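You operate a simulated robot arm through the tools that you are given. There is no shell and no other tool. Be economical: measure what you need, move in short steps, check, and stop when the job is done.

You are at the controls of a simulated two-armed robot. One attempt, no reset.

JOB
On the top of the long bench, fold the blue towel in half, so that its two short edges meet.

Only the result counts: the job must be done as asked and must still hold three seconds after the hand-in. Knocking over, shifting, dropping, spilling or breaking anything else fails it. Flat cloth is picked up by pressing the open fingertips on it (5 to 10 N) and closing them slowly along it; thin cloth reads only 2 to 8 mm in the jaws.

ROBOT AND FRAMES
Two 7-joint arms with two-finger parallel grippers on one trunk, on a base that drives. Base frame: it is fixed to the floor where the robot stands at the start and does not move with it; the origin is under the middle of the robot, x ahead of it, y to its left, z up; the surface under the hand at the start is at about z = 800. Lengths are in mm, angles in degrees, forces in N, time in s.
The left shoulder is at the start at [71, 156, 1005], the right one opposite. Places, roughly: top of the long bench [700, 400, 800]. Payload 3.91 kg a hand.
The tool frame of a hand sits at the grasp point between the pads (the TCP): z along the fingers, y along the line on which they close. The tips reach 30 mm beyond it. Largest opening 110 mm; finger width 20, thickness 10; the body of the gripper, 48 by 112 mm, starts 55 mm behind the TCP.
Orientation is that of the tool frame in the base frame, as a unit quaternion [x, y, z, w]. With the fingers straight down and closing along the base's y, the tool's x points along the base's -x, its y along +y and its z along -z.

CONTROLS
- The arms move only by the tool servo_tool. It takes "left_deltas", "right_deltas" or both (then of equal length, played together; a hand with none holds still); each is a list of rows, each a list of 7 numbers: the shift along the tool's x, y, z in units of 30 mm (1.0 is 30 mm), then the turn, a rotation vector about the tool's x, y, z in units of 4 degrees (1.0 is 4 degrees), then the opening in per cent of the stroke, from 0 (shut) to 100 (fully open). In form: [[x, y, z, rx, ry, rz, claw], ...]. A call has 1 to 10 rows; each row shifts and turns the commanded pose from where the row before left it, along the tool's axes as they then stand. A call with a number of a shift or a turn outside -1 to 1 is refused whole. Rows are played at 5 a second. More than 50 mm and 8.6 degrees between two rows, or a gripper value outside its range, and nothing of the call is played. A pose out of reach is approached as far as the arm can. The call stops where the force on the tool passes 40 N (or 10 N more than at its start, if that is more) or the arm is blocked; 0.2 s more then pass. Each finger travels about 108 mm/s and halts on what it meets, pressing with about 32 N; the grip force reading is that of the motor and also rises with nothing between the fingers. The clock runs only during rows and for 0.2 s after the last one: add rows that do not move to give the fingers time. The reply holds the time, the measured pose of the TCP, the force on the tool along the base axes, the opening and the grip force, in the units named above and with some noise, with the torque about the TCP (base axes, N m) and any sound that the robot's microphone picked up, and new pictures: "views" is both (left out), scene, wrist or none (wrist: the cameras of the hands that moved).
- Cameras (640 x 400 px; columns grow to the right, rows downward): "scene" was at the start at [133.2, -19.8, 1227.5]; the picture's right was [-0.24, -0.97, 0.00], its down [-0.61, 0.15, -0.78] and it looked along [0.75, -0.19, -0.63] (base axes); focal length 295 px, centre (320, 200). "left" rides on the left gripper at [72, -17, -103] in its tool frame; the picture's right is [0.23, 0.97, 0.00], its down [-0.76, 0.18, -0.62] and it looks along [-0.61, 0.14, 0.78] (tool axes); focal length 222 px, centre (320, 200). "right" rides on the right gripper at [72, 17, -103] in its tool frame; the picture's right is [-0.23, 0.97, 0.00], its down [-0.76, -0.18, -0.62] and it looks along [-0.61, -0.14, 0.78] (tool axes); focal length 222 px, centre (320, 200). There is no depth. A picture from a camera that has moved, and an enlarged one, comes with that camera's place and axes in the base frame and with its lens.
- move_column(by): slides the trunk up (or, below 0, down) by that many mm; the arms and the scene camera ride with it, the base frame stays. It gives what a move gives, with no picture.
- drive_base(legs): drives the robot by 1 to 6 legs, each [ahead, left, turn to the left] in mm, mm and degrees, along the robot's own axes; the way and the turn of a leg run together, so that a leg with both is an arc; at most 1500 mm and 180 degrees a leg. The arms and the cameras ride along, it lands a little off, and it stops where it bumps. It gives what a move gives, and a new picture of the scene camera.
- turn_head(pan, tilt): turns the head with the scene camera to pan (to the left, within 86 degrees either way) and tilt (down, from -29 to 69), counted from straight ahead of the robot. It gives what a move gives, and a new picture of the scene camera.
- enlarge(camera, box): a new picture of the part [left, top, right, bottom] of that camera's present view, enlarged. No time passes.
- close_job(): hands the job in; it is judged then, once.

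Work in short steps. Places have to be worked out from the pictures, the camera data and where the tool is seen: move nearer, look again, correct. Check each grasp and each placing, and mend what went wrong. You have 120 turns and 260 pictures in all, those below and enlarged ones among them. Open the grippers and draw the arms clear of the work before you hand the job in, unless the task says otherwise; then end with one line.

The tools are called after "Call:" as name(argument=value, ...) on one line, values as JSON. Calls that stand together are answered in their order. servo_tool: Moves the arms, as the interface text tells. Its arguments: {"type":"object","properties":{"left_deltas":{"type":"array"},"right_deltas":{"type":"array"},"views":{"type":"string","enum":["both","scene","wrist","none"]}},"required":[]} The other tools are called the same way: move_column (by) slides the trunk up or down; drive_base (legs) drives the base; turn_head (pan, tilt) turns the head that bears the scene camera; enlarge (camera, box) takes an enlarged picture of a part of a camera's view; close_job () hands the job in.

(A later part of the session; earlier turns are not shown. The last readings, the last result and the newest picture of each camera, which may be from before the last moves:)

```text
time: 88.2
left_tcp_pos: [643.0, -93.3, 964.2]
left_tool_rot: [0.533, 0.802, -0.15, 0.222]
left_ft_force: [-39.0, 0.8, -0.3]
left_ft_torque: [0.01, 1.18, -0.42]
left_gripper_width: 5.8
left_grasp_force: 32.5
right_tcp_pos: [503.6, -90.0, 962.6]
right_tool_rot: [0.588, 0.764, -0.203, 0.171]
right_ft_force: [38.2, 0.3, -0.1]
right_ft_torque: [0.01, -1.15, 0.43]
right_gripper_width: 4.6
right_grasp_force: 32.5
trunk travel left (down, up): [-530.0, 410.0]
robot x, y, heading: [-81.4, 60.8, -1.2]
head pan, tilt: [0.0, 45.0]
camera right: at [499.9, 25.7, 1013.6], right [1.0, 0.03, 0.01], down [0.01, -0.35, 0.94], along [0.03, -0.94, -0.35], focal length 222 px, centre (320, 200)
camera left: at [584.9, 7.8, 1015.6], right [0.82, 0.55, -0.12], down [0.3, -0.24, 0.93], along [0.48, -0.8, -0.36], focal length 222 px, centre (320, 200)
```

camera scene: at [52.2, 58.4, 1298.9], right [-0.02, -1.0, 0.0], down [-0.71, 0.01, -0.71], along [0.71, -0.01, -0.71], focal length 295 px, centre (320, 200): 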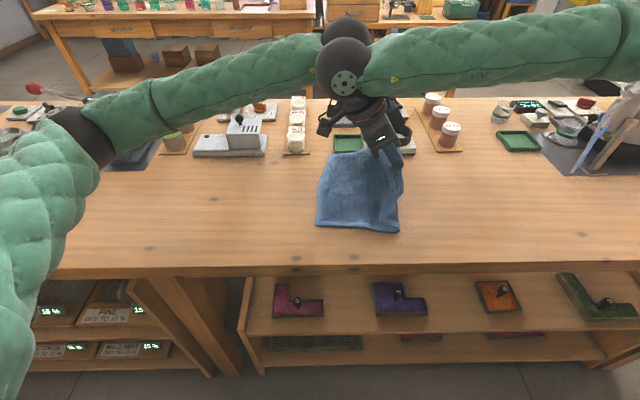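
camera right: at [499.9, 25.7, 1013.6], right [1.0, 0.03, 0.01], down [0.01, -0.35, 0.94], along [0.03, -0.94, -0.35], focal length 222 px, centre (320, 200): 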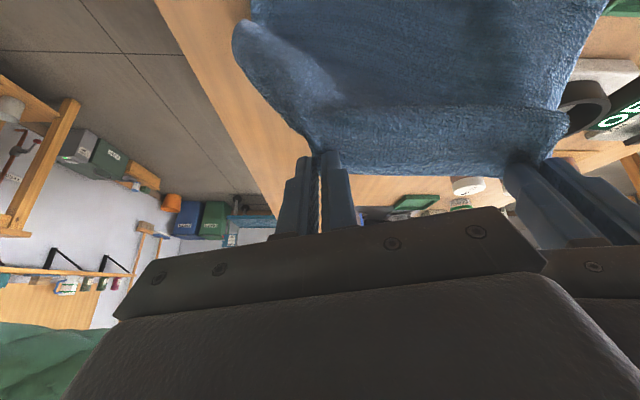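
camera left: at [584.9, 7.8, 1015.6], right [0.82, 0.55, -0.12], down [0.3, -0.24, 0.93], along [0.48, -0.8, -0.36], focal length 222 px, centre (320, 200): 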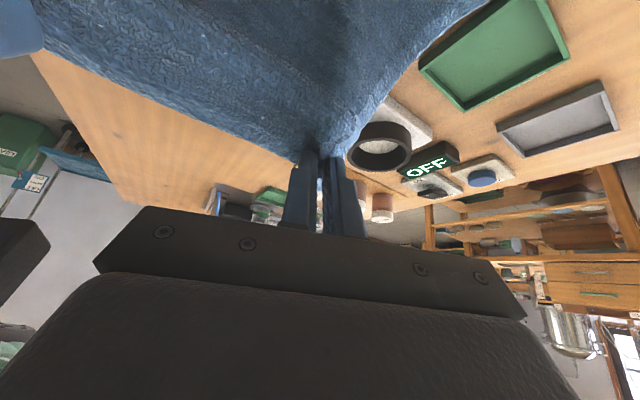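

The cloth is now over-taut at 39 N. The move to the laying pose also brings the hands closer together, so I'll carry the edge to about 36 mm short of the lower edge at a tip height of ~55 mm.

Call:
servo_tool(left_deltas=[[0.448, 0.09, 0.088, 0, 0, 0, 0], [0.448, 0.19, 0.088, 0, 0, 0, 0], [0.448, 0.19, 0.088, 0, 0, 0, 0], [0.448, 0.19, 0.088, 0, 0, 0, 0], [0.448, 0.19, 0.088, 0, 0, 0, 0], [0.448, 0.2, 0.088, 0, 0, 0, 0], [0.448, 0.22, 0.088, 0, 0, 0, 0], [0.448, 0.22, 0.088, 0, 0, 0, 0], [0.448, 0.22, 0.088, 0, 0, 0, 0]], right_deltas=[[0.52, 0.3, 0.021, 0, 0, 0, 0], [0.52, 0.22, 0.021, 0, 0, 0, 0], [0.52, 0.22, 0.021, 0, 0, 0, 0], [0.52, 0.22, 0.021, 0, 0, 0, 0], [0.52, 0.22, 0.021, 0, 0, 0, 0], [0.52, 0.22, 0.021, 0, 0, 0, 0], [0.52, 0.22, 0.021, 0, 0, 0, 0], [0.52, 0.22, 0.021, 0, 0, 0, 0], [0.52, 0.22, 0.021, 0, 0, 0, 0]], views="both")

Call:
enlarge(camera="scene", box=[250, 110, 450, 260])

```text
time: 89.0
left_tcp_pos: [649.2, -57.9, 939.2]
left_tool_rot: [0.53, 0.805, -0.148, 0.221]
left_ft_force: [3.1, 0.8, 3.3]
left_ft_torque: [0.18, 3.87, -1.88]
left_gripper_width: 5.3
left_grasp_force: 31.8
right_tcp_pos: [512.0, -53.1, 936.2]
right_tool_rot: [0.587, 0.764, -0.206, 0.172]
right_ft_force: [-3.5, -0.7, -2.7]
right_ft_torque: [-0.14, -3.36, 1.68]
right_gripper_width: 4.0
right_grasp_force: 32.2
trunk travel left (down, up): [-530.0, 410.0]
robot x, y, heading: [-78.7, 61.2, -1.0]
head pan, tilt: [0.0, 45.0]
stopped in row 3 (left hand): the force on the tool passed its limit at 52 N (the readings are from after the stop); the commanded pose is now the measured one
camera scene: at [52.7, 58.6, 1298.8], right [-0.02, -1.0, 0.0], down [-0.71, 0.01, -0.71], along [0.71, -0.01, -0.71], focal length 295 px, centre (320, 200)
camera right: at [508.0, 63.5, 987.3], right [1.0, 0.03, 0.0], down [0.01, -0.35, 0.94], along [0.03, -0.94, -0.35], focal length 222 px, centre (320, 200)
camera left: at [589.7, 41.4, 991.0], right [0.82, 0.56, -0.12], down [0.3, -0.24, 0.92], along [0.49, -0.79, -0.36], focal length 222 px, centre (320, 200)
```

scene: 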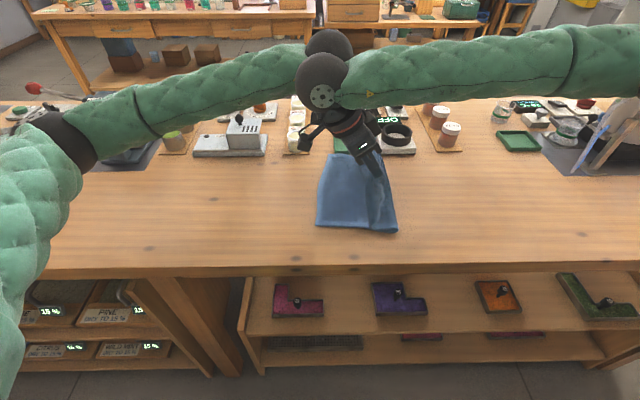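
right: 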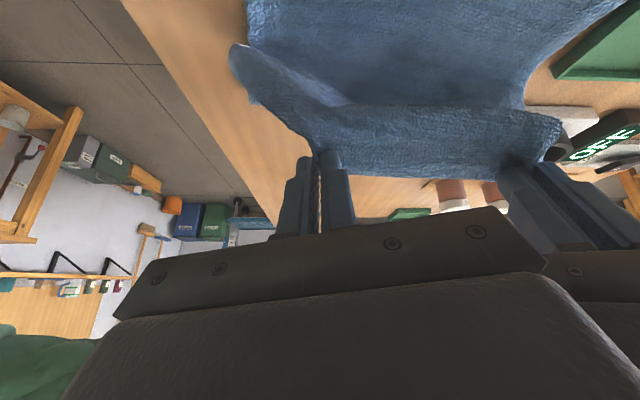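
left: 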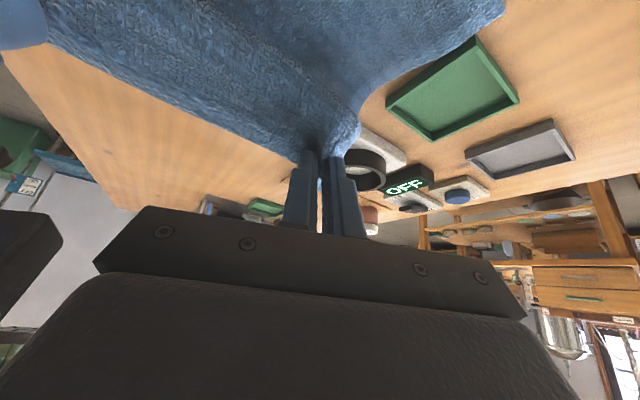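

```text
2.67 times, centred on (350, 185) of scene
camera zoom: at [52.7, 58.6, 1298.8], right [-0.02, -1.0, 0.0], down [-0.71, 0.01, -0.71], along [0.71, -0.01, -0.71], focal length 787 px, centre (240, 240)
```

zoom: 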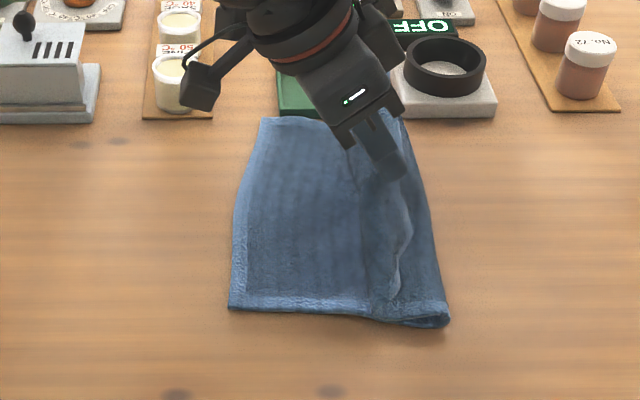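

The wrists lean into each other. I'll rotate the right hand 10° more to make the leans parallel, then continue with the separation constant.

Call:
servo_tool(left_deltas=[[0, 0, 0, 0, 0, 0, 0], [0, 0, 0, 0, 0, 0, 0], [0, 0, 0, 0, 0, 0, 0], [0, 0, 0, 0, 0, 0, 0]], right_deltas=[[0, 0, 0, 0, 0, -0.9, 0], [0, 0, 0, 0, 0, -0.9, 0], [0, 0, 0, 0, 0, -0.9, 0], [0, 0, 0, 0, 0, 0, 0]], views="none")

```text
time: 89.5
left_tcp_pos: [651.1, -55.8, 937.2]
left_tool_rot: [0.53, 0.806, -0.146, 0.218]
left_ft_force: [4.7, 1.2, 3.9]
left_ft_torque: [-0.02, 4.14, -2.08]
left_gripper_width: 5.7
left_grasp_force: 32.3
right_tcp_pos: [512.2, -55.2, 936.9]
right_tool_rot: [0.558, 0.785, -0.212, 0.164]
right_ft_force: [-4.5, -1.6, -3.4]
right_ft_torque: [-0.01, -3.64, 1.86]
right_gripper_width: 4.1
right_grasp_force: 31.9
trunk travel left (down, up): [-530.0, 410.0]
robot x, y, heading: [-78.1, 59.6, -0.9]
head pan, tilt: [0.0, 45.0]
stopped in row 2 (left hand): the force on the tool passed its limit at 47 N (the readings are from after the stop); the commanded pose is now the measured one
```

Still touching. I'll reduce the left hand's lean by 12° to open clearance.

Call:
servo_tool(left_deltas=[[0, 0, 0, 0, 1, 0, 0], [0, 0, 0, 0, 1, 0, 0], [0, 0, 0, 0, 1, 0, 0]], right_deltas=[[0, 0, 0, 0, 0, 0, 0], [0, 0, 0, 0, 0, 0, 0], [0, 0, 0, 0, 0, 0, 0]], views="none")

```text
time: 90.3
left_tcp_pos: [650.6, -56.5, 936.4]
left_tool_rot: [0.543, 0.824, -0.09, 0.133]
left_ft_force: [-21.7, -1.1, -0.4]
left_ft_torque: [-0.06, 0.69, -0.08]
left_gripper_width: 5.5
left_grasp_force: 32.0
right_tcp_pos: [512.8, -55.8, 937.3]
right_tool_rot: [0.559, 0.785, -0.212, 0.162]
right_ft_force: [22.2, 1.8, -1.4]
right_ft_torque: [0.07, -0.63, 0.23]
right_gripper_width: 3.8
right_grasp_force: 31.8
trunk travel left (down, up): [-530.0, 410.0]
robot x, y, heading: [-81.1, 62.5, -1.0]
head pan, tilt: [0.0, 45.0]
```

The contact is gone and the cloth tension is fine. Now I'll carry the edge on to the laying pose.

Call:
servo_tool(left_deltas=[[0.32, 0.147, 0.147, 0, 0, 0, 0], [0.32, 0.147, 0.147, 0, 0, 0, 0], [0.32, 0.147, 0.147, 0, 0, 0, 0], [0.32, 0.147, 0.147, 0, 0, 0, 0], [0.32, 0.147, 0.147, 0, 0, 0, 0], [0.32, 0.147, 0.147, 0, 0, 0, 0], [0.32, 0.147, 0.147, 0, 0, 0, 0]], right_deltas=[[0.466, 0.24, 0, 0, 0, 0, 0], [0.466, 0.24, 0, 0, 0, 0, 0], [0.466, 0.24, 0, 0, 0, 0, 0], [0.466, 0.24, 0, 0, 0, 0, 0], [0.466, 0.24, 0, 0, 0, 0, 0], [0.466, 0.24, 0, 0, 0, 0, 0], [0.466, 0.24, 0, 0, 0, 0, 0]], views="both")

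Call:
enlarge(camera="scene", box=[250, 110, 450, 260])

```text
time: 91.9
left_tcp_pos: [660.9, 8.6, 887.6]
left_tool_rot: [0.541, 0.826, -0.087, 0.134]
left_ft_force: [1.6, 2.3, 0.5]
left_ft_torque: [0.11, 1.29, -1.14]
left_gripper_width: 5.1
left_grasp_force: 32.0
right_tcp_pos: [528.7, 37.3, 880.1]
right_tool_rot: [0.558, 0.785, -0.213, 0.164]
right_ft_force: [-1.4, -2.0, -1.1]
right_ft_torque: [-0.07, -1.28, 0.74]
right_gripper_width: 3.4
right_grasp_force: 32.3
trunk travel left (down, up): [-530.0, 410.0]
robot x, y, heading: [-80.2, 55.4, -1.2]
head pan, tilt: [0.0, 45.0]
stopped in row 7 (left hand): the force on the tool passed its limit at 44 N (the readings are from after the stop); the commanded pose is now the measured one
camera scene: at [52.4, 58.1, 1298.8], right [-0.02, -1.0, 0.0], down [-0.71, 0.01, -0.71], along [0.71, -0.01, -0.71], focal length 295 px, centre (320, 200)
camera right: at [519.9, 152.6, 932.1], right [0.99, 0.09, -0.04], down [0.07, -0.34, 0.94], along [0.08, -0.93, -0.35], focal length 222 px, centre (320, 200)
camera left: at [605.3, 94.3, 962.7], right [0.81, 0.59, -0.07], down [0.37, -0.41, 0.83], along [0.46, -0.7, -0.55], focal length 222 px, centre (320, 200)
```

scene: 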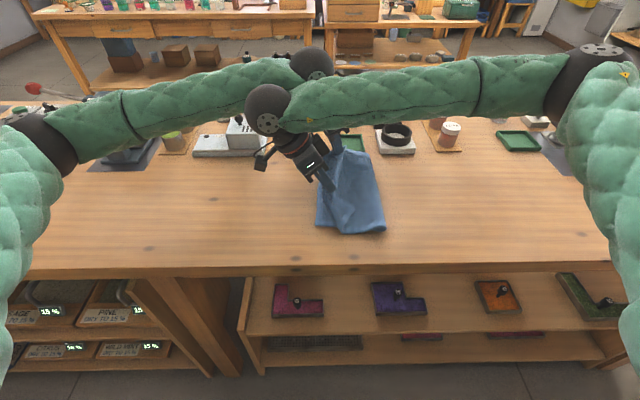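
right: 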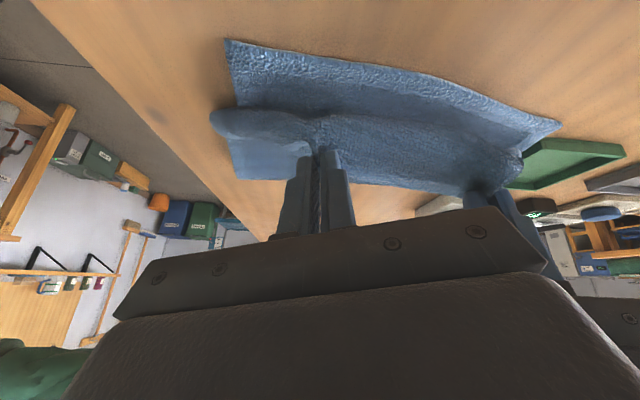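
left: 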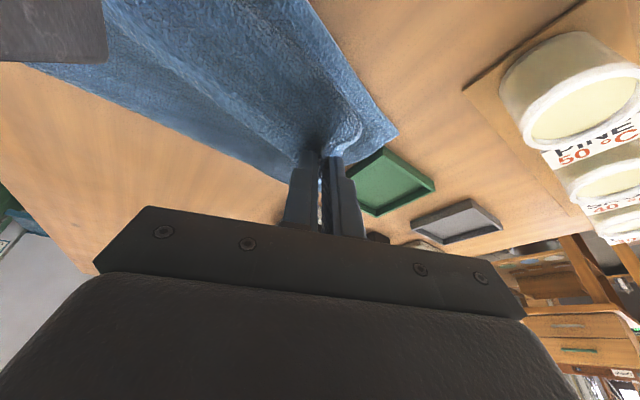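

```text
2.67 times, centred on (350, 185) of scene
camera zoom: at [52.4, 58.1, 1298.8], right [-0.02, -1.0, 0.0], down [-0.71, 0.01, -0.71], along [0.71, -0.01, -0.71], focal length 787 px, centre (240, 240)
```

zoom: 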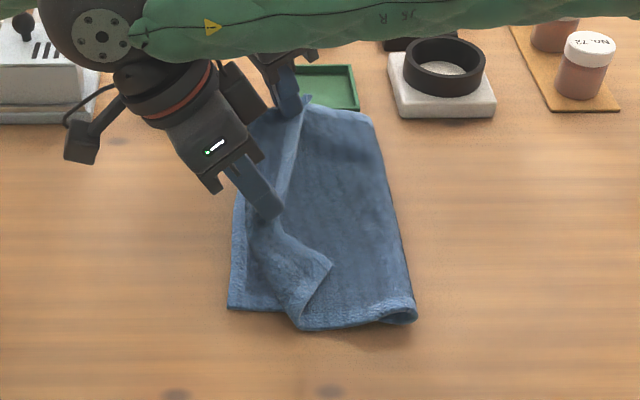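

The sheet still has ~33 mm of slack forming the roll. I'll move the hands further in +y at the same height until the sheet is nearly taut and leaning over, so the hem is outermost when it drops. I'll also untilt the left a little to remove the contact.

Call:
servo_tool(left_deltas=[[0, 0, 0, 0, 1, 0, 0], [0, 0, 0, 0, 1, 0, 0], [0.22, 0.16, -0.05, 0, 0, 0, 0], [0.22, 0.16, -0.05, 0, 0, 0, 0], [0.22, 0.16, -0.05, 0, 0, 0, 0], [0.22, 0.16, -0.05, 0, 0, 0, 0]], right_deltas=[[0, 0, 0, 0, 0, 0, 0], [0, 0, 0, 0, 0, 0, 0], [0.2, 0.12, -0.135, 0, 0, 0, 0], [0.2, 0.12, -0.135, 0, 0, 0, 0], [0.2, 0.12, -0.135, 0, 0, 0, 0], [0.2, 0.12, -0.135, 0, 0, 0, 0]], views="both")

Call:
enlarge(camera="scene", box=[250, 110, 450, 260])

```text
time: 93.3
left_tcp_pos: [666.2, 40.6, 889.0]
left_tool_rot: [0.546, 0.833, -0.05, 0.076]
left_ft_force: [-9.5, 0.2, 0.0]
left_ft_torque: [0.05, 0.27, -0.03]
left_gripper_width: 5.0
left_grasp_force: 31.7
right_tcp_pos: [532.6, 68.8, 880.3]
right_tool_rot: [0.559, 0.784, -0.214, 0.164]
right_ft_force: [9.3, -1.4, 0.6]
right_ft_torque: [-0.06, -0.29, 0.05]
right_gripper_width: 3.6
right_grasp_force: 32.1
trunk travel left (down, up): [-530.0, 410.0]
robot x, y, heading: [-80.7, 57.0, -1.1]
head pan, tilt: [0.0, 45.0]
camera scene: at [51.7, 57.7, 1298.9], right [-0.02, -1.0, 0.0], down [-0.71, 0.01, -0.71], along [0.71, -0.01, -0.71], focal length 295 px, centre (320, 200)
camera right: at [524.5, 183.8, 931.6], right [0.99, 0.09, -0.04], down [0.07, -0.34, 0.94], along [0.07, -0.93, -0.35], focal length 222 px, centre (320, 200)
camera left: at [615.9, 116.5, 976.8], right [0.8, 0.59, -0.04], down [0.42, -0.51, 0.75], along [0.42, -0.62, -0.66], focal length 222 px, centre (320, 200)
```

scene: 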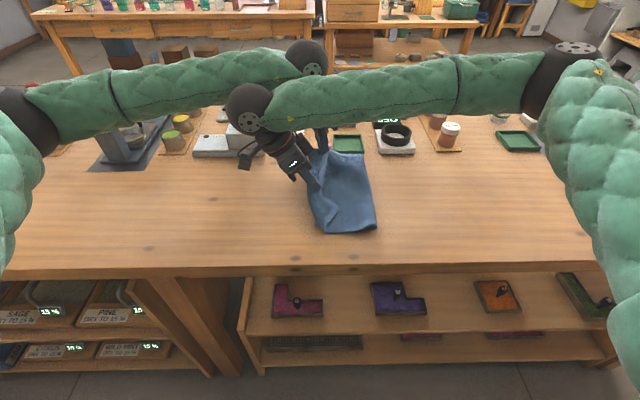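
right: 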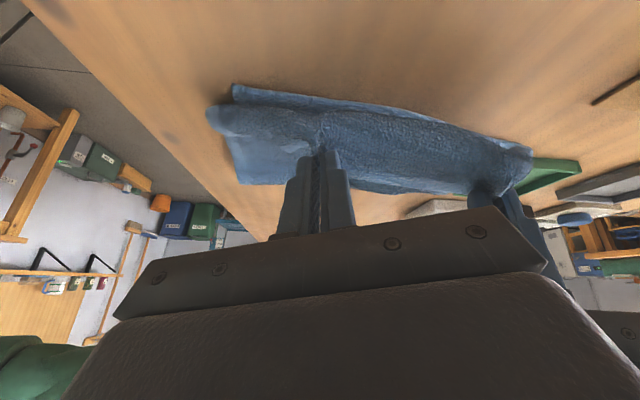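
left: 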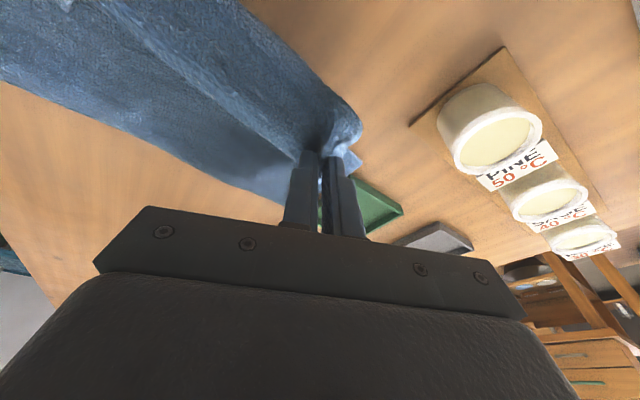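

```text
2.67 times, centred on (350, 185) of scene
camera zoom: at [51.7, 57.7, 1298.9], right [-0.02, -1.0, 0.0], down [-0.71, 0.01, -0.71], along [0.71, -0.01, -0.71], focal length 787 px, centre (240, 240)
```

zoom: 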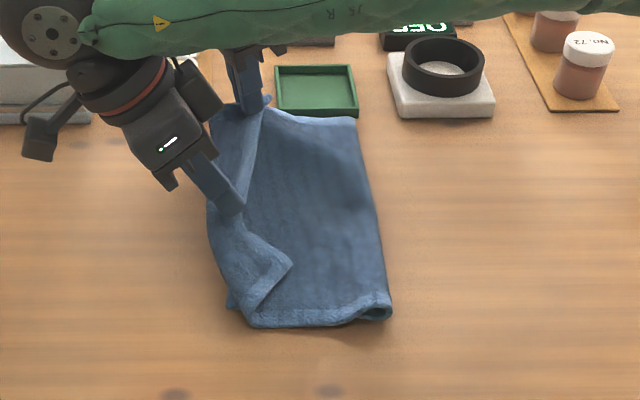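

The fold follows the hands instead of the sheet going taut. I'll go back 32 mm and slightly up, then release at height with a forward motion so the hem can spring and flop outward.

Call:
servo_tool(left_deltas=[[-0.47, -0.3, -0.04, 0, 0, 0, 0], [-0.47, -0.3, -0.04, 0, 0, 0, 0], [-0.2, -0.1, -0.2, 0, 0, 0, 0], [0, 0, 0, 0, 0, 0, 0], [0.5, 0.2, -0.1, 0, 0, 0, 0], [0.7, 0.3, -0.12, 0, 0, 0, 40], [0.8, 0.3, -0.14, 0, 0, 0, 70], [0.3, 0.1, -0.7, 0, 0, 0, 70], [0, 0, -1, 0, 0, 0, 70], [0, 0, -1, 0, 0, 0, 70]], right_deltas=[[-0.47, -0.27, 0.15, 0, 0, 0, 0], [-0.47, -0.27, 0.15, 0, 0, 0, 0], [-0.3, -0.05, -0.1, 0, 0, 0, 0], [0, 0, 0, 0, 0, 0, 0], [0.45, 0.16, -0.28, 0, 0, 0, 0], [0.65, 0.23, -0.4, 0, 0, 0, 40], [0.65, 0.23, -0.4, 0, 0, 0, 70], [0, 0, -0.7, 0, 0, 0, 70], [0, 0, -1, 0, 0, 0, 70], [0, 0, -1, 0, 0, 0, 70]], views="both")

Call:
enlarge(camera="scene", box=[250, 110, 450, 260])

```text
time: 95.5
left_tcp_pos: [662.0, 83.0, 949.1]
left_tool_rot: [0.534, 0.84, -0.048, 0.079]
left_ft_force: [0.8, 0.2, -0.5]
left_ft_torque: [-0.01, -0.02, -0.01]
left_gripper_width: 77.0
left_grasp_force: 0.0
left hand out of reach, approached as far as the arm can: row 8, 10
right_tcp_pos: [521.2, 140.2, 961.6]
right_tool_rot: [0.548, 0.791, -0.217, 0.166]
right_ft_force: [0.1, 0.2, 0.2]
right_ft_torque: [0.0, 0.01, -0.02]
right_gripper_width: 77.3
right_grasp_force: 0.1
trunk travel left (down, up): [-530.0, 410.0]
robot x, y, heading: [-78.2, 56.1, -1.1]
head pan, tilt: [0.0, 45.0]
camera scene: at [51.6, 58.1, 1298.9], right [-0.02, -1.0, 0.0], down [-0.71, 0.01, -0.71], along [0.71, -0.01, -0.71], focal length 295 px, centre (320, 200)
camera right: at [510.5, 255.9, 1012.1], right [0.99, 0.12, -0.04], down [0.08, -0.33, 0.94], along [0.09, -0.94, -0.34], focal length 222 px, centre (320, 200)
camera left: at [609.1, 157.3, 1036.5], right [0.79, 0.61, -0.04], down [0.43, -0.5, 0.75], along [0.44, -0.61, -0.66], focal length 222 px, centre (320, 200)
```

scene: 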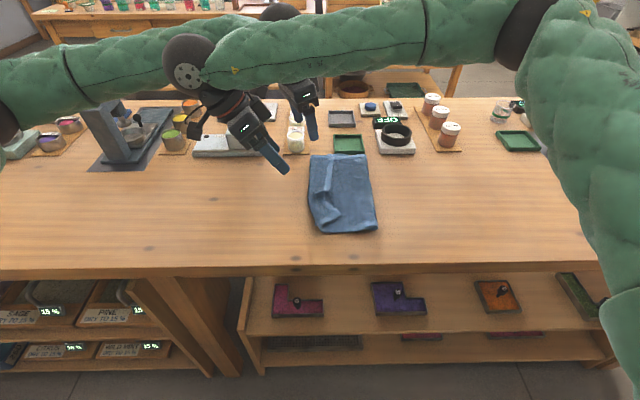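
right: 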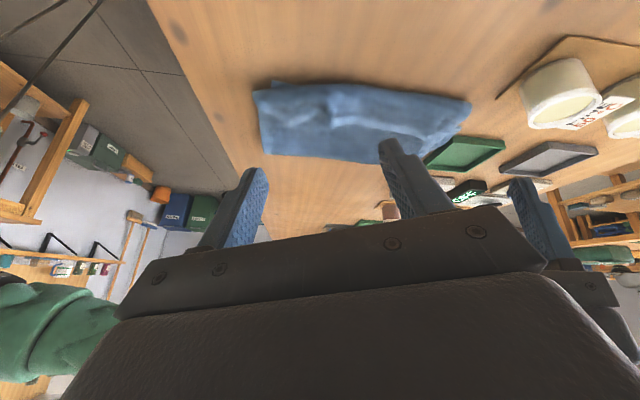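
left: 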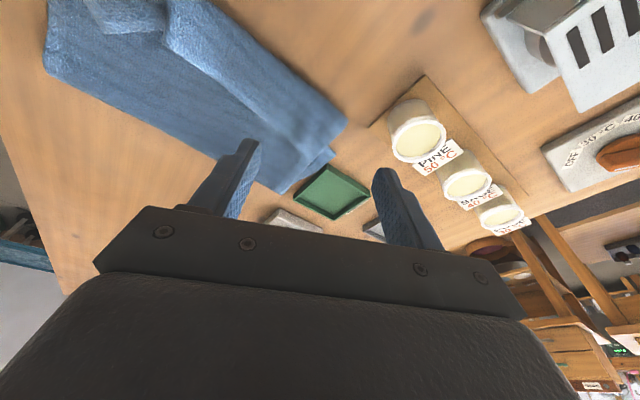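

```text
2.67 times, centred on (350, 185) of scene
camera zoom: at [51.6, 58.1, 1298.9], right [-0.02, -1.0, 0.0], down [-0.71, 0.01, -0.71], along [0.71, -0.01, -0.71], focal length 787 px, centre (240, 240)
```

zoom: 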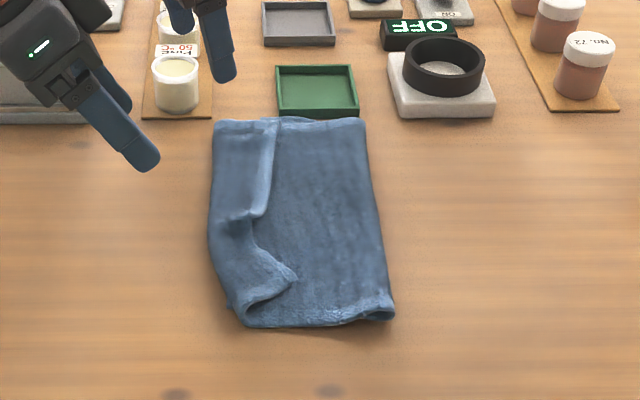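

The strip fell back again with the fold at about y=-75, so the hem needs a much larger rotation in the grip. Plan: regrasp with the fingers leaning the other way, then rotate through in the air, with a wider separation. First I'll shift to a stance heading -12° to give the left wrist more freedom.

Call:
servo_tool(left_deltas=[[0, 0, -1, 0, 1, 0, 50], [0, 0, -1, 0, 1, 0, 50], [0, 0, -0.5, 0, 0.5, 0, 50]], right_deltas=[[0, 0, -0.7, 0, 1, 0, 50], [0, 0, -0.7, 0, 1, 0, 50], [0, 0, -0.7, 0, 1, 0, 50]], views="none")

Call:
drive_base(legs=[[3, 122, 0], [0, 0, -11]])

Call:
enlarge(camera="scene", box=[240, 100, 440, 260])

```text
time: 96.3
left_tcp_pos: [654.9, 90.1, 1014.2]
left_tool_rot: [0.541, 0.841, -0.003, 0.001]
left_ft_force: [0.3, -0.5, -0.3]
left_ft_torque: [0.04, 0.01, 0.01]
left_gripper_width: 55.1
left_grasp_force: 0.1
right_tcp_pos: [522.9, 169.2, 1023.4]
right_tool_rot: [0.571, 0.802, -0.151, 0.083]
right_ft_force: [-0.2, -0.2, -0.4]
right_ft_torque: [0.0, -0.01, 0.0]
right_gripper_width: 55.0
right_grasp_force: 0.1
trunk travel left (down, up): [-530.0, 410.0]
robot x, y, heading: [-73.1, 61.0, -1.0]
head pan, tilt: [0.0, 45.0]
```

```text
time: 98.3
left_tcp_pos: [650.9, 65.9, 1016.7]
left_tool_rot: [0.622, 0.783, -0.004, 0.001]
left_ft_force: [-0.6, 1.0, -0.6]
left_ft_torque: [0.03, 0.02, 0.0]
left_gripper_width: 55.0
left_grasp_force: 0.1
right_tcp_pos: [537.1, 170.3, 1023.7]
right_tool_rot: [0.648, 0.742, -0.158, 0.066]
right_ft_force: [0.8, 0.0, 0.3]
right_ft_torque: [0.04, -0.03, -0.02]
right_gripper_width: 54.9
right_grasp_force: 0.0
trunk travel left (down, up): [-530.0, 410.0]
robot x, y, heading: [-72.0, 181.0, -12.4]
head pan, tilt: [0.0, 45.0]
camera scene: at [54.5, 154.0, 1298.8], right [-0.21, -0.98, 0.0], down [-0.69, 0.15, -0.71], along [0.69, -0.15, -0.71], focal length 295 px, centre (320, 200)
```

scene: 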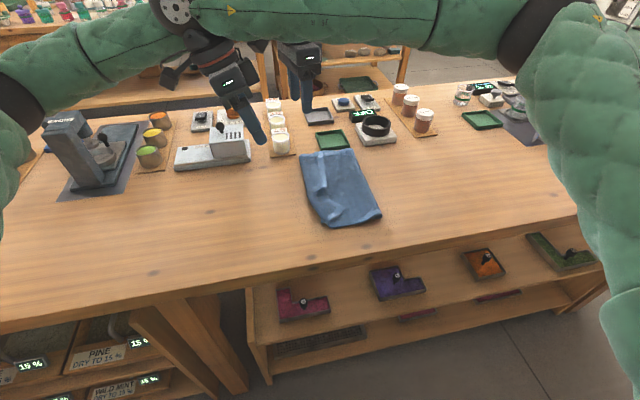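

```text
2.50 times, centred on (340, 180) of scene
camera zoom: at [54.5, 154.0, 1298.8], right [-0.21, -0.98, 0.0], down [-0.69, 0.15, -0.71], along [0.69, -0.15, -0.71], focal length 738 px, centre (270, 250)
```

zoom: 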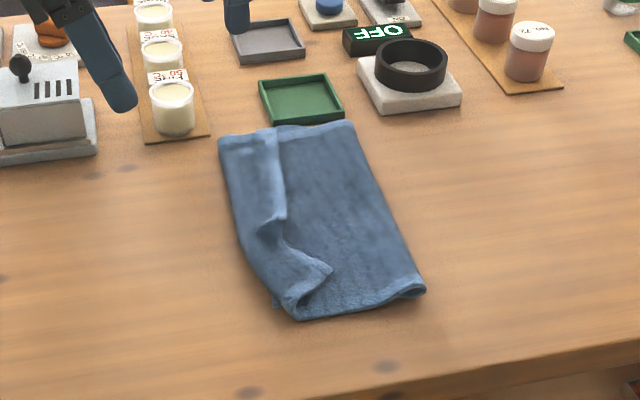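

The towel's far end is close to the green tray, so I'll avoid any further +x motion. Testing the opposite lean (fingers pointing toward +y) on both hands, at height.

Call:
servo_tool(left_deltas=[[0, 0, 0, 0, 0, 0, 40], [0, 0, 0, 0, 0, 0, 40], [0, 0, 0, 0, 0, 0, 40], [0, 0, 0, 0, 1, 0, 40], [0, 0, 0, 0, 1, 0, 40], [0, 0, 0, 0, 1, 0, 40], [0, 0, 0, 0, 1, 0, 40], [0, 0, 0, 0, 1, 0, 40], [0, 0, 0, 0, 1, 0, 40], [0, 0, 0, 0, 1, 0, 40]], right_deltas=[[0, 0, 0, 0, 1, 0, 40], [0, 0, 0, 0, 1, 0, 40], [0, 0, 0, 0, 1, 0, 40], [0, 0, 0, 0, 1, 0, 40], [0, 0, 0, 0, 1, 0, 40], [0, 0, 0, 0, 1, 0, 40], [0, 0, 0, 0, 1, 0, 40], [0, 0, 0, 0, 1, 0, 40], [0, 0, 0, 0, 1, 0, 40], [0, 0, 0, 0, 1, 0, 40]], views="none")

```text
time: 100.5
left_tcp_pos: [646.0, 67.0, 1011.6]
left_tool_rot: [0.6, 0.763, 0.147, -0.19]
left_ft_force: [0.2, -0.1, -0.1]
left_ft_torque: [0.01, 0.01, 0.06]
left_gripper_width: 44.1
left_grasp_force: 0.0
left hand out of reach, approached as far as the arm can: row 10
right_tcp_pos: [535.9, 171.2, 1027.5]
right_tool_rot: [0.662, 0.721, 0.077, -0.19]
right_ft_force: [0.1, -0.4, -0.1]
right_ft_torque: [0.01, 0.02, 0.04]
right_gripper_width: 43.8
right_grasp_force: 0.2
trunk travel left (down, up): [-530.0, 410.0]
robot x, y, heading: [-73.3, 182.5, -12.5]
head pan, tilt: [0.0, 45.0]
```

Both leans are reachable. I'll level the right hand's closing axis and move both over the hem near its corners: far at about (680,24), near at about (514,22).

Call:
servo_tool(left_deltas=[[-0.41, 0.079, 0.31, 0, 0, 0, 36], [-0.41, 0.079, 0.31, 0, 0, 0, 36], [-0.41, 0.079, 0.31, 0, 0, 0, 36], [-0.41, 0.079, 0.31, 0, 0, 0, 36], [-0.41, 0.079, 0.31, 0, 0, 0, 36], [-0.41, 0.079, 0.31, 0, 0, 0, 36], [-0.41, 0.079, 0.31, 0, 0, 0, 36], [-0.41, 0.079, 0.31, 0, 0, 0, 36], [-0.41, 0.079, 0.31, 0, 0, 0, 36], [-0.41, 0.079, 0.31, 0, 0, 0, 36]], right_deltas=[[0, 0, 0, -0.73, 0, 0, 36], [0, 0, 0, -0.73, 0, 0, 36], [0, 0, 0, -0.73, 0, 0, 36], [-0.98, -0.143, 0.394, 0, 0, 0, 36], [-0.98, -0.143, 0.394, 0, 0, 0, 36], [-0.98, -0.143, 0.394, 0, 0, 0, 36], [-0.98, -0.143, 0.394, 0, 0, 0, 36], [-0.98, -0.143, 0.394, 0, 0, 0, 36], [-0.98, -0.143, 0.394, 0, 0, 0, 36], [-0.98, -0.143, 0.394, 0, 0, 0, 36]], views="both")

Call:
enlarge(camera="scene", box=[240, 100, 440, 260])

```text
time: 102.7
left_tcp_pos: [662.1, 20.5, 909.6]
left_tool_rot: [0.602, 0.762, 0.147, -0.188]
left_ft_force: [0.2, 0.8, 1.1]
left_ft_torque: [0.02, 0.0, 0.0]
left_gripper_width: 39.6
left_grasp_force: 0.1
left hand out of reach, approached as far as the arm can: row 5, 6, 7, 8, 9, 10
right_tcp_pos: [515.2, 10.5, 871.3]
right_tool_rot: [0.675, 0.713, 0.129, -0.139]
right_ft_force: [0.2, -0.3, -0.2]
right_ft_torque: [0.01, -0.01, 0.03]
right_gripper_width: 39.6
right_grasp_force: 0.1
trunk travel left (down, up): [-530.0, 410.0]
robot x, y, heading: [-75.6, 184.6, -11.8]
head pan, tilt: [0.0, 45.0]
camera scene: at [54.6, 154.4, 1298.9], right [-0.21, -0.98, 0.0], down [-0.69, 0.15, -0.71], along [0.69, -0.15, -0.71], focal length 295 px, centre (320, 200)
camera right: at [531.1, 39.5, 993.8], right [0.98, -0.16, -0.09], down [-0.12, -0.95, 0.3], along [-0.13, -0.28, -0.95], focal length 222 px, centre (320, 200)
camera left: at [643.0, 33.2, 1034.9], right [0.9, 0.42, 0.1], down [0.4, -0.9, 0.2], along [0.18, -0.14, -0.97], focal length 222 px, centre (320, 200)
```

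scene: 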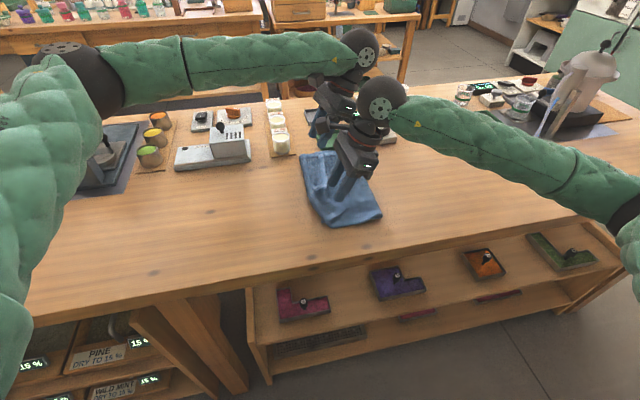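
right: 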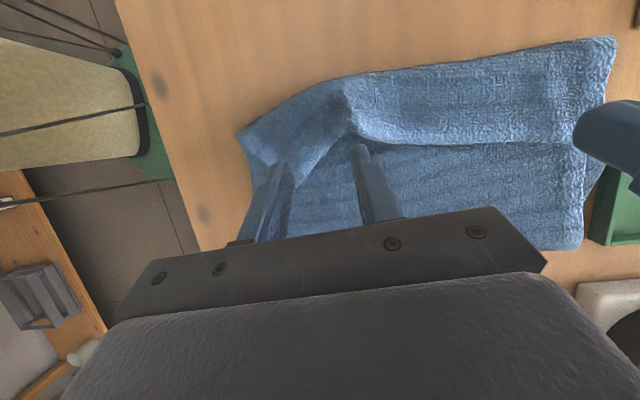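
left: 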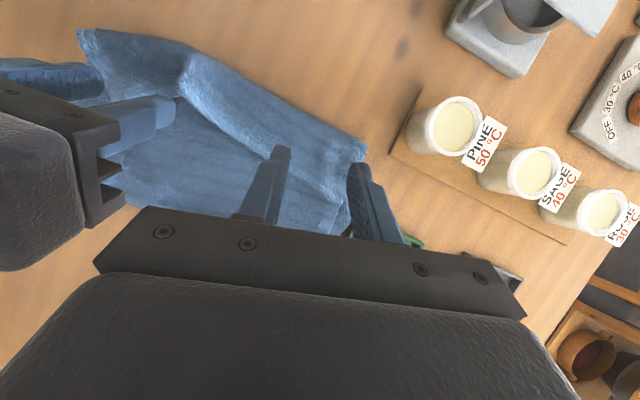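

```text
2.50 times, centred on (340, 180) of scene
camera zoom: at [54.6, 154.4, 1298.9], right [-0.21, -0.98, 0.0], down [-0.69, 0.15, -0.71], along [0.69, -0.15, -0.71], focal length 738 px, centre (270, 250)
```

zoom: 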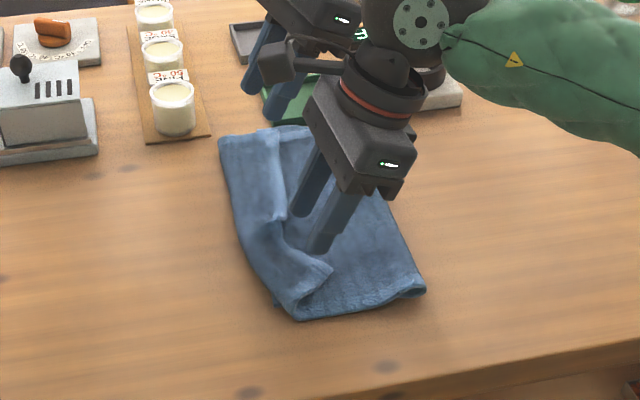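

The left wrist runs out of range with this yaw. The mirrored yaw should suit it, since closing along x works equally with the tool flipped. I'll raise the hands, untilt the left, go back to heading 0, and swing the left hand's yaw the other way.

Call:
servo_tool(left_deltas=[[0, 0, -0.8, 0, -1, 0, 36], [0, 0, -0.8, 0, -1, 0, 36], [0, 0, -0.5, 0, -1, 0, 36], [0, 0, 0, 0, -1, 0, 36], [0, 0, 0, 0, -1, 0, 36], [0, 0, 0, 0, -1, 0, 36], [0, 0, 0, 0, -0.9, 0, 36]], right_deltas=[[0, 0, -1, 0, 0, 0, 36], [0, 0, -1, 0, 0, 0, 36], [0, 0, -1, 0, 0, 0, 36], [0, 0, -1, 0, 0, 0, 36], [0, 0, -1, 0, 0, 0, 36], [0, 0, 0, 0, 0, 0, 36], [0, 0, 0, 0, 0, 0, 36]], views="none")

Call:
drive_base(legs=[[0, 0, 12], [0, -135, 0]])

Call:
servo_tool(left_deltas=[[0, 0, -0.3, 0, 0, -1, 36], [0, 0, -0.3, 0, 0, -1, 36], [0, 0, 0, 0, 0, -1, 36], [0, 0, 0, 0, 0, -1, 36], [0, 0, 0, 0, 0, -1, 36], [0, 0, 0, 0, 0, -1, 36], [0, 0, 0, 0, 0, -1, 36], [0, 0, 0, 0, 0, -1, 36], [0, 0, 0, 0, 0, -1, 36], [0, 0, 0, 0, 0, -1, 36]], views="none")

```text
time: 104.3
left_tcp_pos: [667.3, -3.9, 968.0]
left_tool_rot: [0.62, 0.784, 0.019, -0.028]
left_ft_force: [0.0, 0.3, -0.3]
left_ft_torque: [-0.03, -0.02, 0.05]
left_gripper_width: 39.6
left_grasp_force: 0.2
left hand out of reach, approached as far as the arm can: row 4
right_tcp_pos: [522.0, -44.5, 1008.5]
right_tool_rot: [0.676, 0.712, 0.129, -0.139]
right_ft_force: [0.8, -1.0, 0.2]
right_ft_torque: [-0.04, 0.01, -0.02]
right_gripper_width: 39.5
right_grasp_force: 0.0
trunk travel left (down, up): [-530.0, 410.0]
robot x, y, heading: [-74.1, 182.1, -12.2]
head pan, tilt: [0.0, 45.0]
```

```text
time: 106.4
left_tcp_pos: [688.5, 17.8, 967.7]
left_tool_rot: [0.534, 0.845, 0.017, -0.031]
left_ft_force: [-0.1, 0.3, 0.1]
left_ft_torque: [0.06, 0.01, 0.0]
left_gripper_width: 39.7
left_grasp_force: 0.0
right_tcp_pos: [557.1, -52.5, 1008.6]
right_tool_rot: [0.597, 0.78, 0.113, -0.152]
right_ft_force: [0.3, -0.7, 0.5]
right_ft_torque: [0.03, 0.0, 0.0]
right_gripper_width: 39.4
right_grasp_force: 0.0
trunk travel left (down, up): [-530.0, 410.0]
robot x, y, heading: [-75.0, 46.4, -0.3]
head pan, tilt: [0.0, 45.0]
camera scene: at [57.1, 45.8, 1298.9], right [0.0, -1.0, 0.0], down [-0.71, 0.0, -0.71], along [0.71, 0.0, -0.71], focal length 295 px, centre (320, 200)
```

scene: 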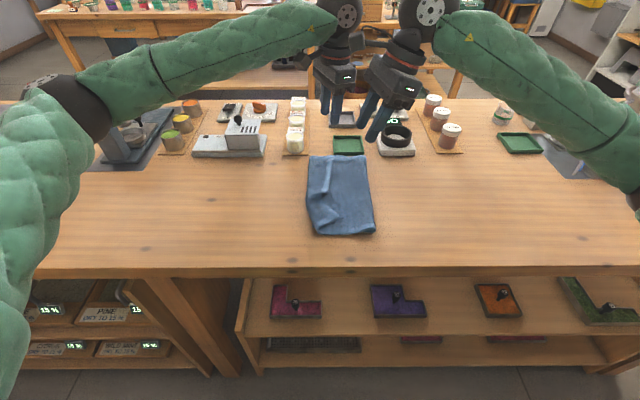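

```text
time: 108.6
left_tcp_pos: [689.6, 18.3, 985.4]
left_tool_rot: [0.212, 0.977, 0.025, -0.023]
left_ft_force: [-1.2, 0.0, 0.1]
left_ft_torque: [-0.01, -0.03, 0.01]
left_gripper_width: 39.7
left_grasp_force: 0.1
right_tcp_pos: [556.1, -51.0, 1009.4]
right_tool_rot: [0.598, 0.779, 0.113, -0.151]
right_ft_force: [-0.1, 0.4, -0.1]
right_ft_torque: [0.0, -0.01, -0.01]
right_gripper_width: 40.0
right_grasp_force: 0.1
trunk travel left (down, up): [-530.0, 410.0]
robot x, y, heading: [-71.8, 49.4, -0.3]
head pan, tilt: [0.0, 45.0]
```

Rotating freely. I'll continue the left yaw, 28 more rows, while the right turns the last 14° and shifts to the near side.

Call:
servo_tool(left_deltas=[[0, 0, 0, 0, 0, -1, 36], [0, 0, 0, 0, 0, -1, 36], [0, 0, 0, 0, 0, -1, 36], [0, 0, 0, 0, 0, -1, 36], [0, 0, 0, 0, 0, -1, 36], [0, 0, 0, 0, 0, -1, 36], [0, 0, 0, 0, 0, -1, 36], [0, 0, 0, 0, 0, -1, 36], [0, 0, 0, 0, 0, -1, 36], [0, 0, 0, 0, 0, -1, 36]], right_deltas=[[0, -0.4, 0, 0, 0, 0.93, 36], [0, -0.4, 0, 0, 0, 0.93, 36], [0, -0.4, 0, 0, 0, 0.93, 36], [0, -0.4, 0, 0, 0, 0.93, 36], [0, 0, 0, 0, 0, 0, 36], [0, 0, 0, 0, 0, 0, 36], [0, 0, 0, 0, 0, 0, 36], [0, 0, 0, 0, 0, 0, 36], [0, 0, 0, 0, 0, 0, 36], [0, 0, 0, 0, 0, 0, 36]], views="none")

Call:
servo_tool(left_deltas=[[0, 0, 0, 0, 0, -1, 36], [0, 0, 0, 0, 0, -1, 36], [0, 0, 0, 0, 0, -1, 36], [0, 0, 0, 0, 0, -1, 36], [0, 0, 0, 0, 0, -1, 36], [0, 0, 0, 0, 0, -1, 36], [0, 0, 0, 0, 0, -1, 36], [0, 0, 0, 0, 0, -1, 36], [0, 0, 0, 0, 0, -1, 36], [0, 0, 0, 0, 0, -1, 36]], views="none")

Call:
servo_tool(left_deltas=[[0, 0, 0, 0, 0, -1, 36], [0, 0, 0, 0, 0, -1, 36], [0, 0, 0, 0, 0, -1, 36], [0, 0, 0, 0, 0, -1, 36], [0, 0, 0, 0, 0, -1, 36], [0, 0, 0, 0, 0, -1, 36], [0, 0, 0, 0, 0, -1, 36], [0, 0, 0, 0, 0, -1, 36], [0, 0, 0, 0, 0, -0.6, 36]], views="both")

```text
time: 110.8
left_tcp_pos: [688.5, 18.3, 985.8]
left_tool_rot: [-0.134, 0.99, 0.033, -0.013]
left_ft_force: [-0.8, -0.2, 0.2]
left_ft_torque: [-0.04, 0.02, 0.03]
left_gripper_width: 39.8
left_grasp_force: 0.0
right_tcp_pos: [508.0, -57.9, 1011.6]
right_tool_rot: [0.693, 0.696, 0.092, -0.165]
right_ft_force: [0.1, -0.4, 0.6]
right_ft_torque: [-0.03, -0.01, -0.05]
right_gripper_width: 39.8
right_grasp_force: 0.0
trunk travel left (down, up): [-530.0, 410.0]
robot x, y, heading: [-77.8, 49.0, -0.4]
head pan, tilt: [0.0, 45.0]
```

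```text
time: 113.0
left_tcp_pos: [690.8, 18.7, 984.6]
left_tool_rot: [-0.465, 0.885, 0.035, -0.001]
left_ft_force: [0.3, 0.5, -0.3]
left_ft_torque: [0.01, 0.03, -0.02]
left_gripper_width: 39.9
left_grasp_force: 0.1
right_tcp_pos: [507.8, -58.0, 1010.9]
right_tool_rot: [0.693, 0.696, 0.093, -0.165]
right_ft_force: [0.0, 0.0, -0.1]
right_ft_torque: [-0.04, 0.02, 0.0]
right_gripper_width: 39.4
right_grasp_force: 0.1
trunk travel left (down, up): [-530.0, 410.0]
robot x, y, heading: [-76.4, 46.6, -0.2]
head pan, tilt: [0.0, 45.0]
```

```text
time: 115.0
left_tcp_pos: [688.0, 19.6, 985.3]
left_tool_rot: [-0.706, 0.707, 0.035, 0.01]
left_ft_force: [0.1, -0.8, 0.4]
left_ft_torque: [0.0, 0.02, -0.01]
left_gripper_width: 39.8
left_grasp_force: 0.0
right_tcp_pos: [506.8, -59.2, 1010.9]
right_tool_rot: [0.692, 0.696, 0.092, -0.166]
right_ft_force: [0.0, -0.2, -0.2]
right_ft_torque: [-0.02, -0.02, -0.01]
right_gripper_width: 39.7
right_grasp_force: 0.1
trunk travel left (down, up): [-530.0, 410.0]
robot x, y, heading: [-73.4, 46.4, -0.4]
head pan, tilt: [0.0, 45.0]
camera scene: at [57.1, 47.7, 1298.9], right [0.0, -1.0, 0.0], down [-0.71, 0.0, -0.71], along [0.71, 0.0, -0.71], focal length 295 px, centre (320, 200)
camera left: at [710.9, -59.6, 1082.6], right [-0.97, -0.23, 0.02], down [-0.15, 0.72, 0.67], along [-0.17, 0.65, -0.74], focal length 222 px, centre (320, 200)
```

scene: 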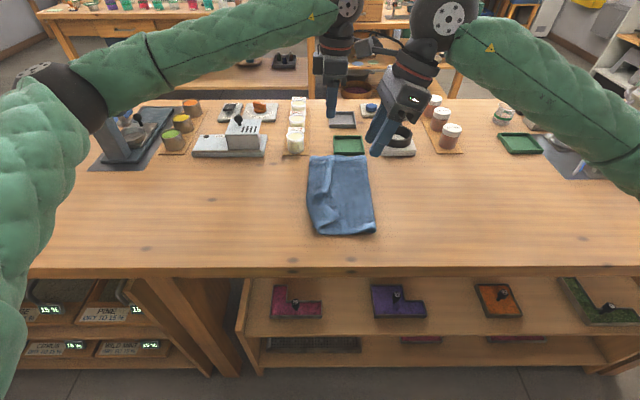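
left: 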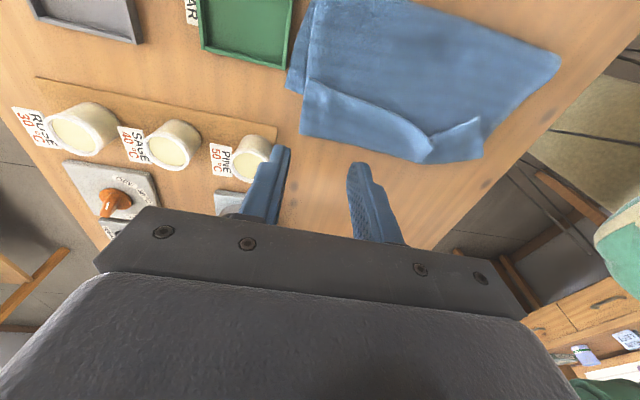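

The left wrist now has free range, and its camera gives a good view of the towel. Zooming in.

Call:
enlarge(camera="left", box=[260, 0, 580, 200])

```text
2.00 times, centred on (420, 100) of left
camera zoom: at [710.9, -59.6, 1082.6], right [-0.97, -0.23, 0.02], down [-0.15, 0.72, 0.67], along [-0.17, 0.65, -0.74], focal length 444 px, centre (120, 400)
```

zoom: 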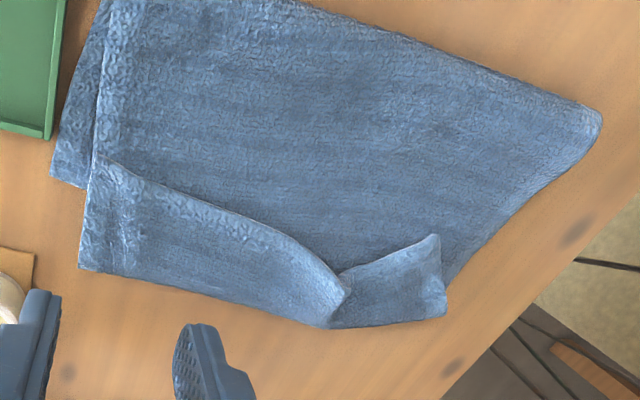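

Now the hem geometry is clear: far corner (698,7), near corner (483,2). I'll tilt the left hand to lean like the right and move both just above their corner grip points, far (676,20) and near (485,22).

Call:
servo_tool(left_deltas=[[0, 0, 0, 0.1, -1, 0, 36], [0, 0, 0, 0.1, -1, 0, 36], [0, 0, 0, 0.1, -1, 0, 36], [0, 0, 0, 0.1, -1, 0, 36], [0, 0, 0, 0.1, -1, 0, 36], [0.4, 0.08, 0.72, 0, 0, 0, 36], [0.4, 0.08, 0.72, 0, 0, 0, 36], [0.4, 0.08, 0.72, 0, 0, 0, 36], [0.4, 0.08, 0.72, 0, 0, 0, 36], [0.4, 0.08, 0.72, 0, 0, 0, 36]], right_deltas=[[0, 0, 0, -0.8, 0, 0, 36], [0, 0, 0, -0.8, 0, 0, 36], [0.05, -0.1, 0.68, 0, 0, 0, 36], [0.05, -0.1, 0.68, 0, 0, 0, 36], [0.05, -0.1, 0.68, 0, 0, 0, 36], [0.05, -0.1, 0.68, 0, 0, 0, 36], [0.05, -0.1, 0.68, 0, 0, 0, 36], [0.05, -0.1, 0.68, 0, 0, 0, 36], [0.05, -0.1, 0.68, 0, 0, 0, 36], [0.05, -0.07, 0.68, 0, 0, 0, 36]], views="both")

```text
time: 117.2
left_tcp_pos: [675.9, 6.5, 865.4]
left_tool_rot: [-0.689, 0.696, 0.142, 0.145]
left_ft_force: [0.3, -0.2, -1.1]
left_ft_torque: [-0.04, 0.03, 0.01]
left_gripper_width: 39.7
left_grasp_force: 0.1
right_tcp_pos: [487.2, 9.2, 868.3]
right_tool_rot: [0.702, 0.689, 0.132, -0.122]
right_ft_force: [0.5, -0.4, 0.3]
right_ft_torque: [-0.01, -0.02, 0.0]
right_gripper_width: 39.5
right_grasp_force: 0.0
trunk travel left (down, up): [-530.0, 410.0]
robot x, y, heading: [-73.1, 50.2, -0.2]
head pan, tilt: [0.0, 45.0]
camera scene: at [55.7, 50.4, 1301.3], right [0.0, -1.0, 0.0], down [-0.71, 0.0, -0.71], along [0.71, 0.0, -0.71], focal length 295 px, centre (320, 200)
camera right: at [504.1, 40.3, 991.7], right [0.97, -0.23, -0.07], down [-0.2, -0.93, 0.31], along [-0.14, -0.29, -0.95], focal length 222 px, centre (320, 200)
camera left: at [693.6, -100.1, 931.3], right [-0.98, -0.2, -0.09], down [-0.17, 0.45, 0.87], along [-0.13, 0.87, -0.48], focal length 222 px, centre (320, 200)
```

scene: 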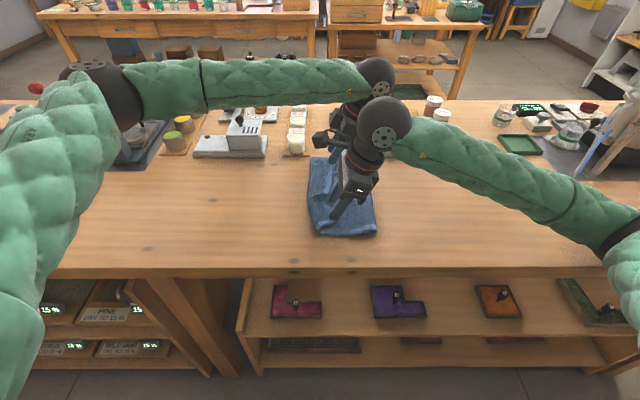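
right: 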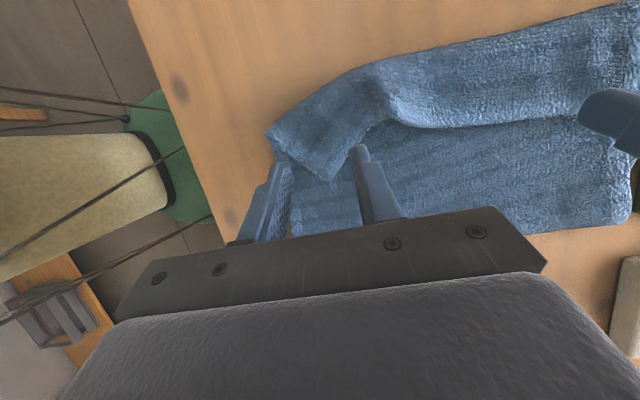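
left: 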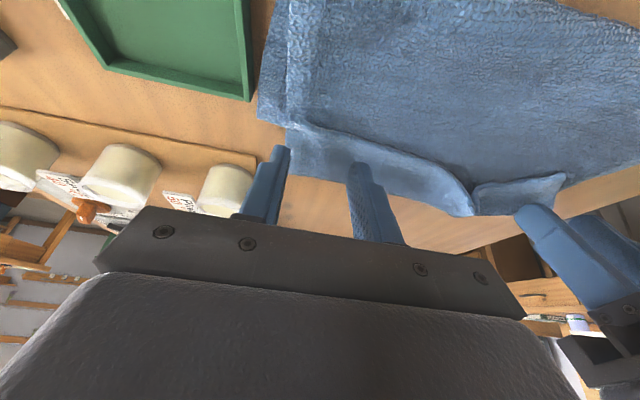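

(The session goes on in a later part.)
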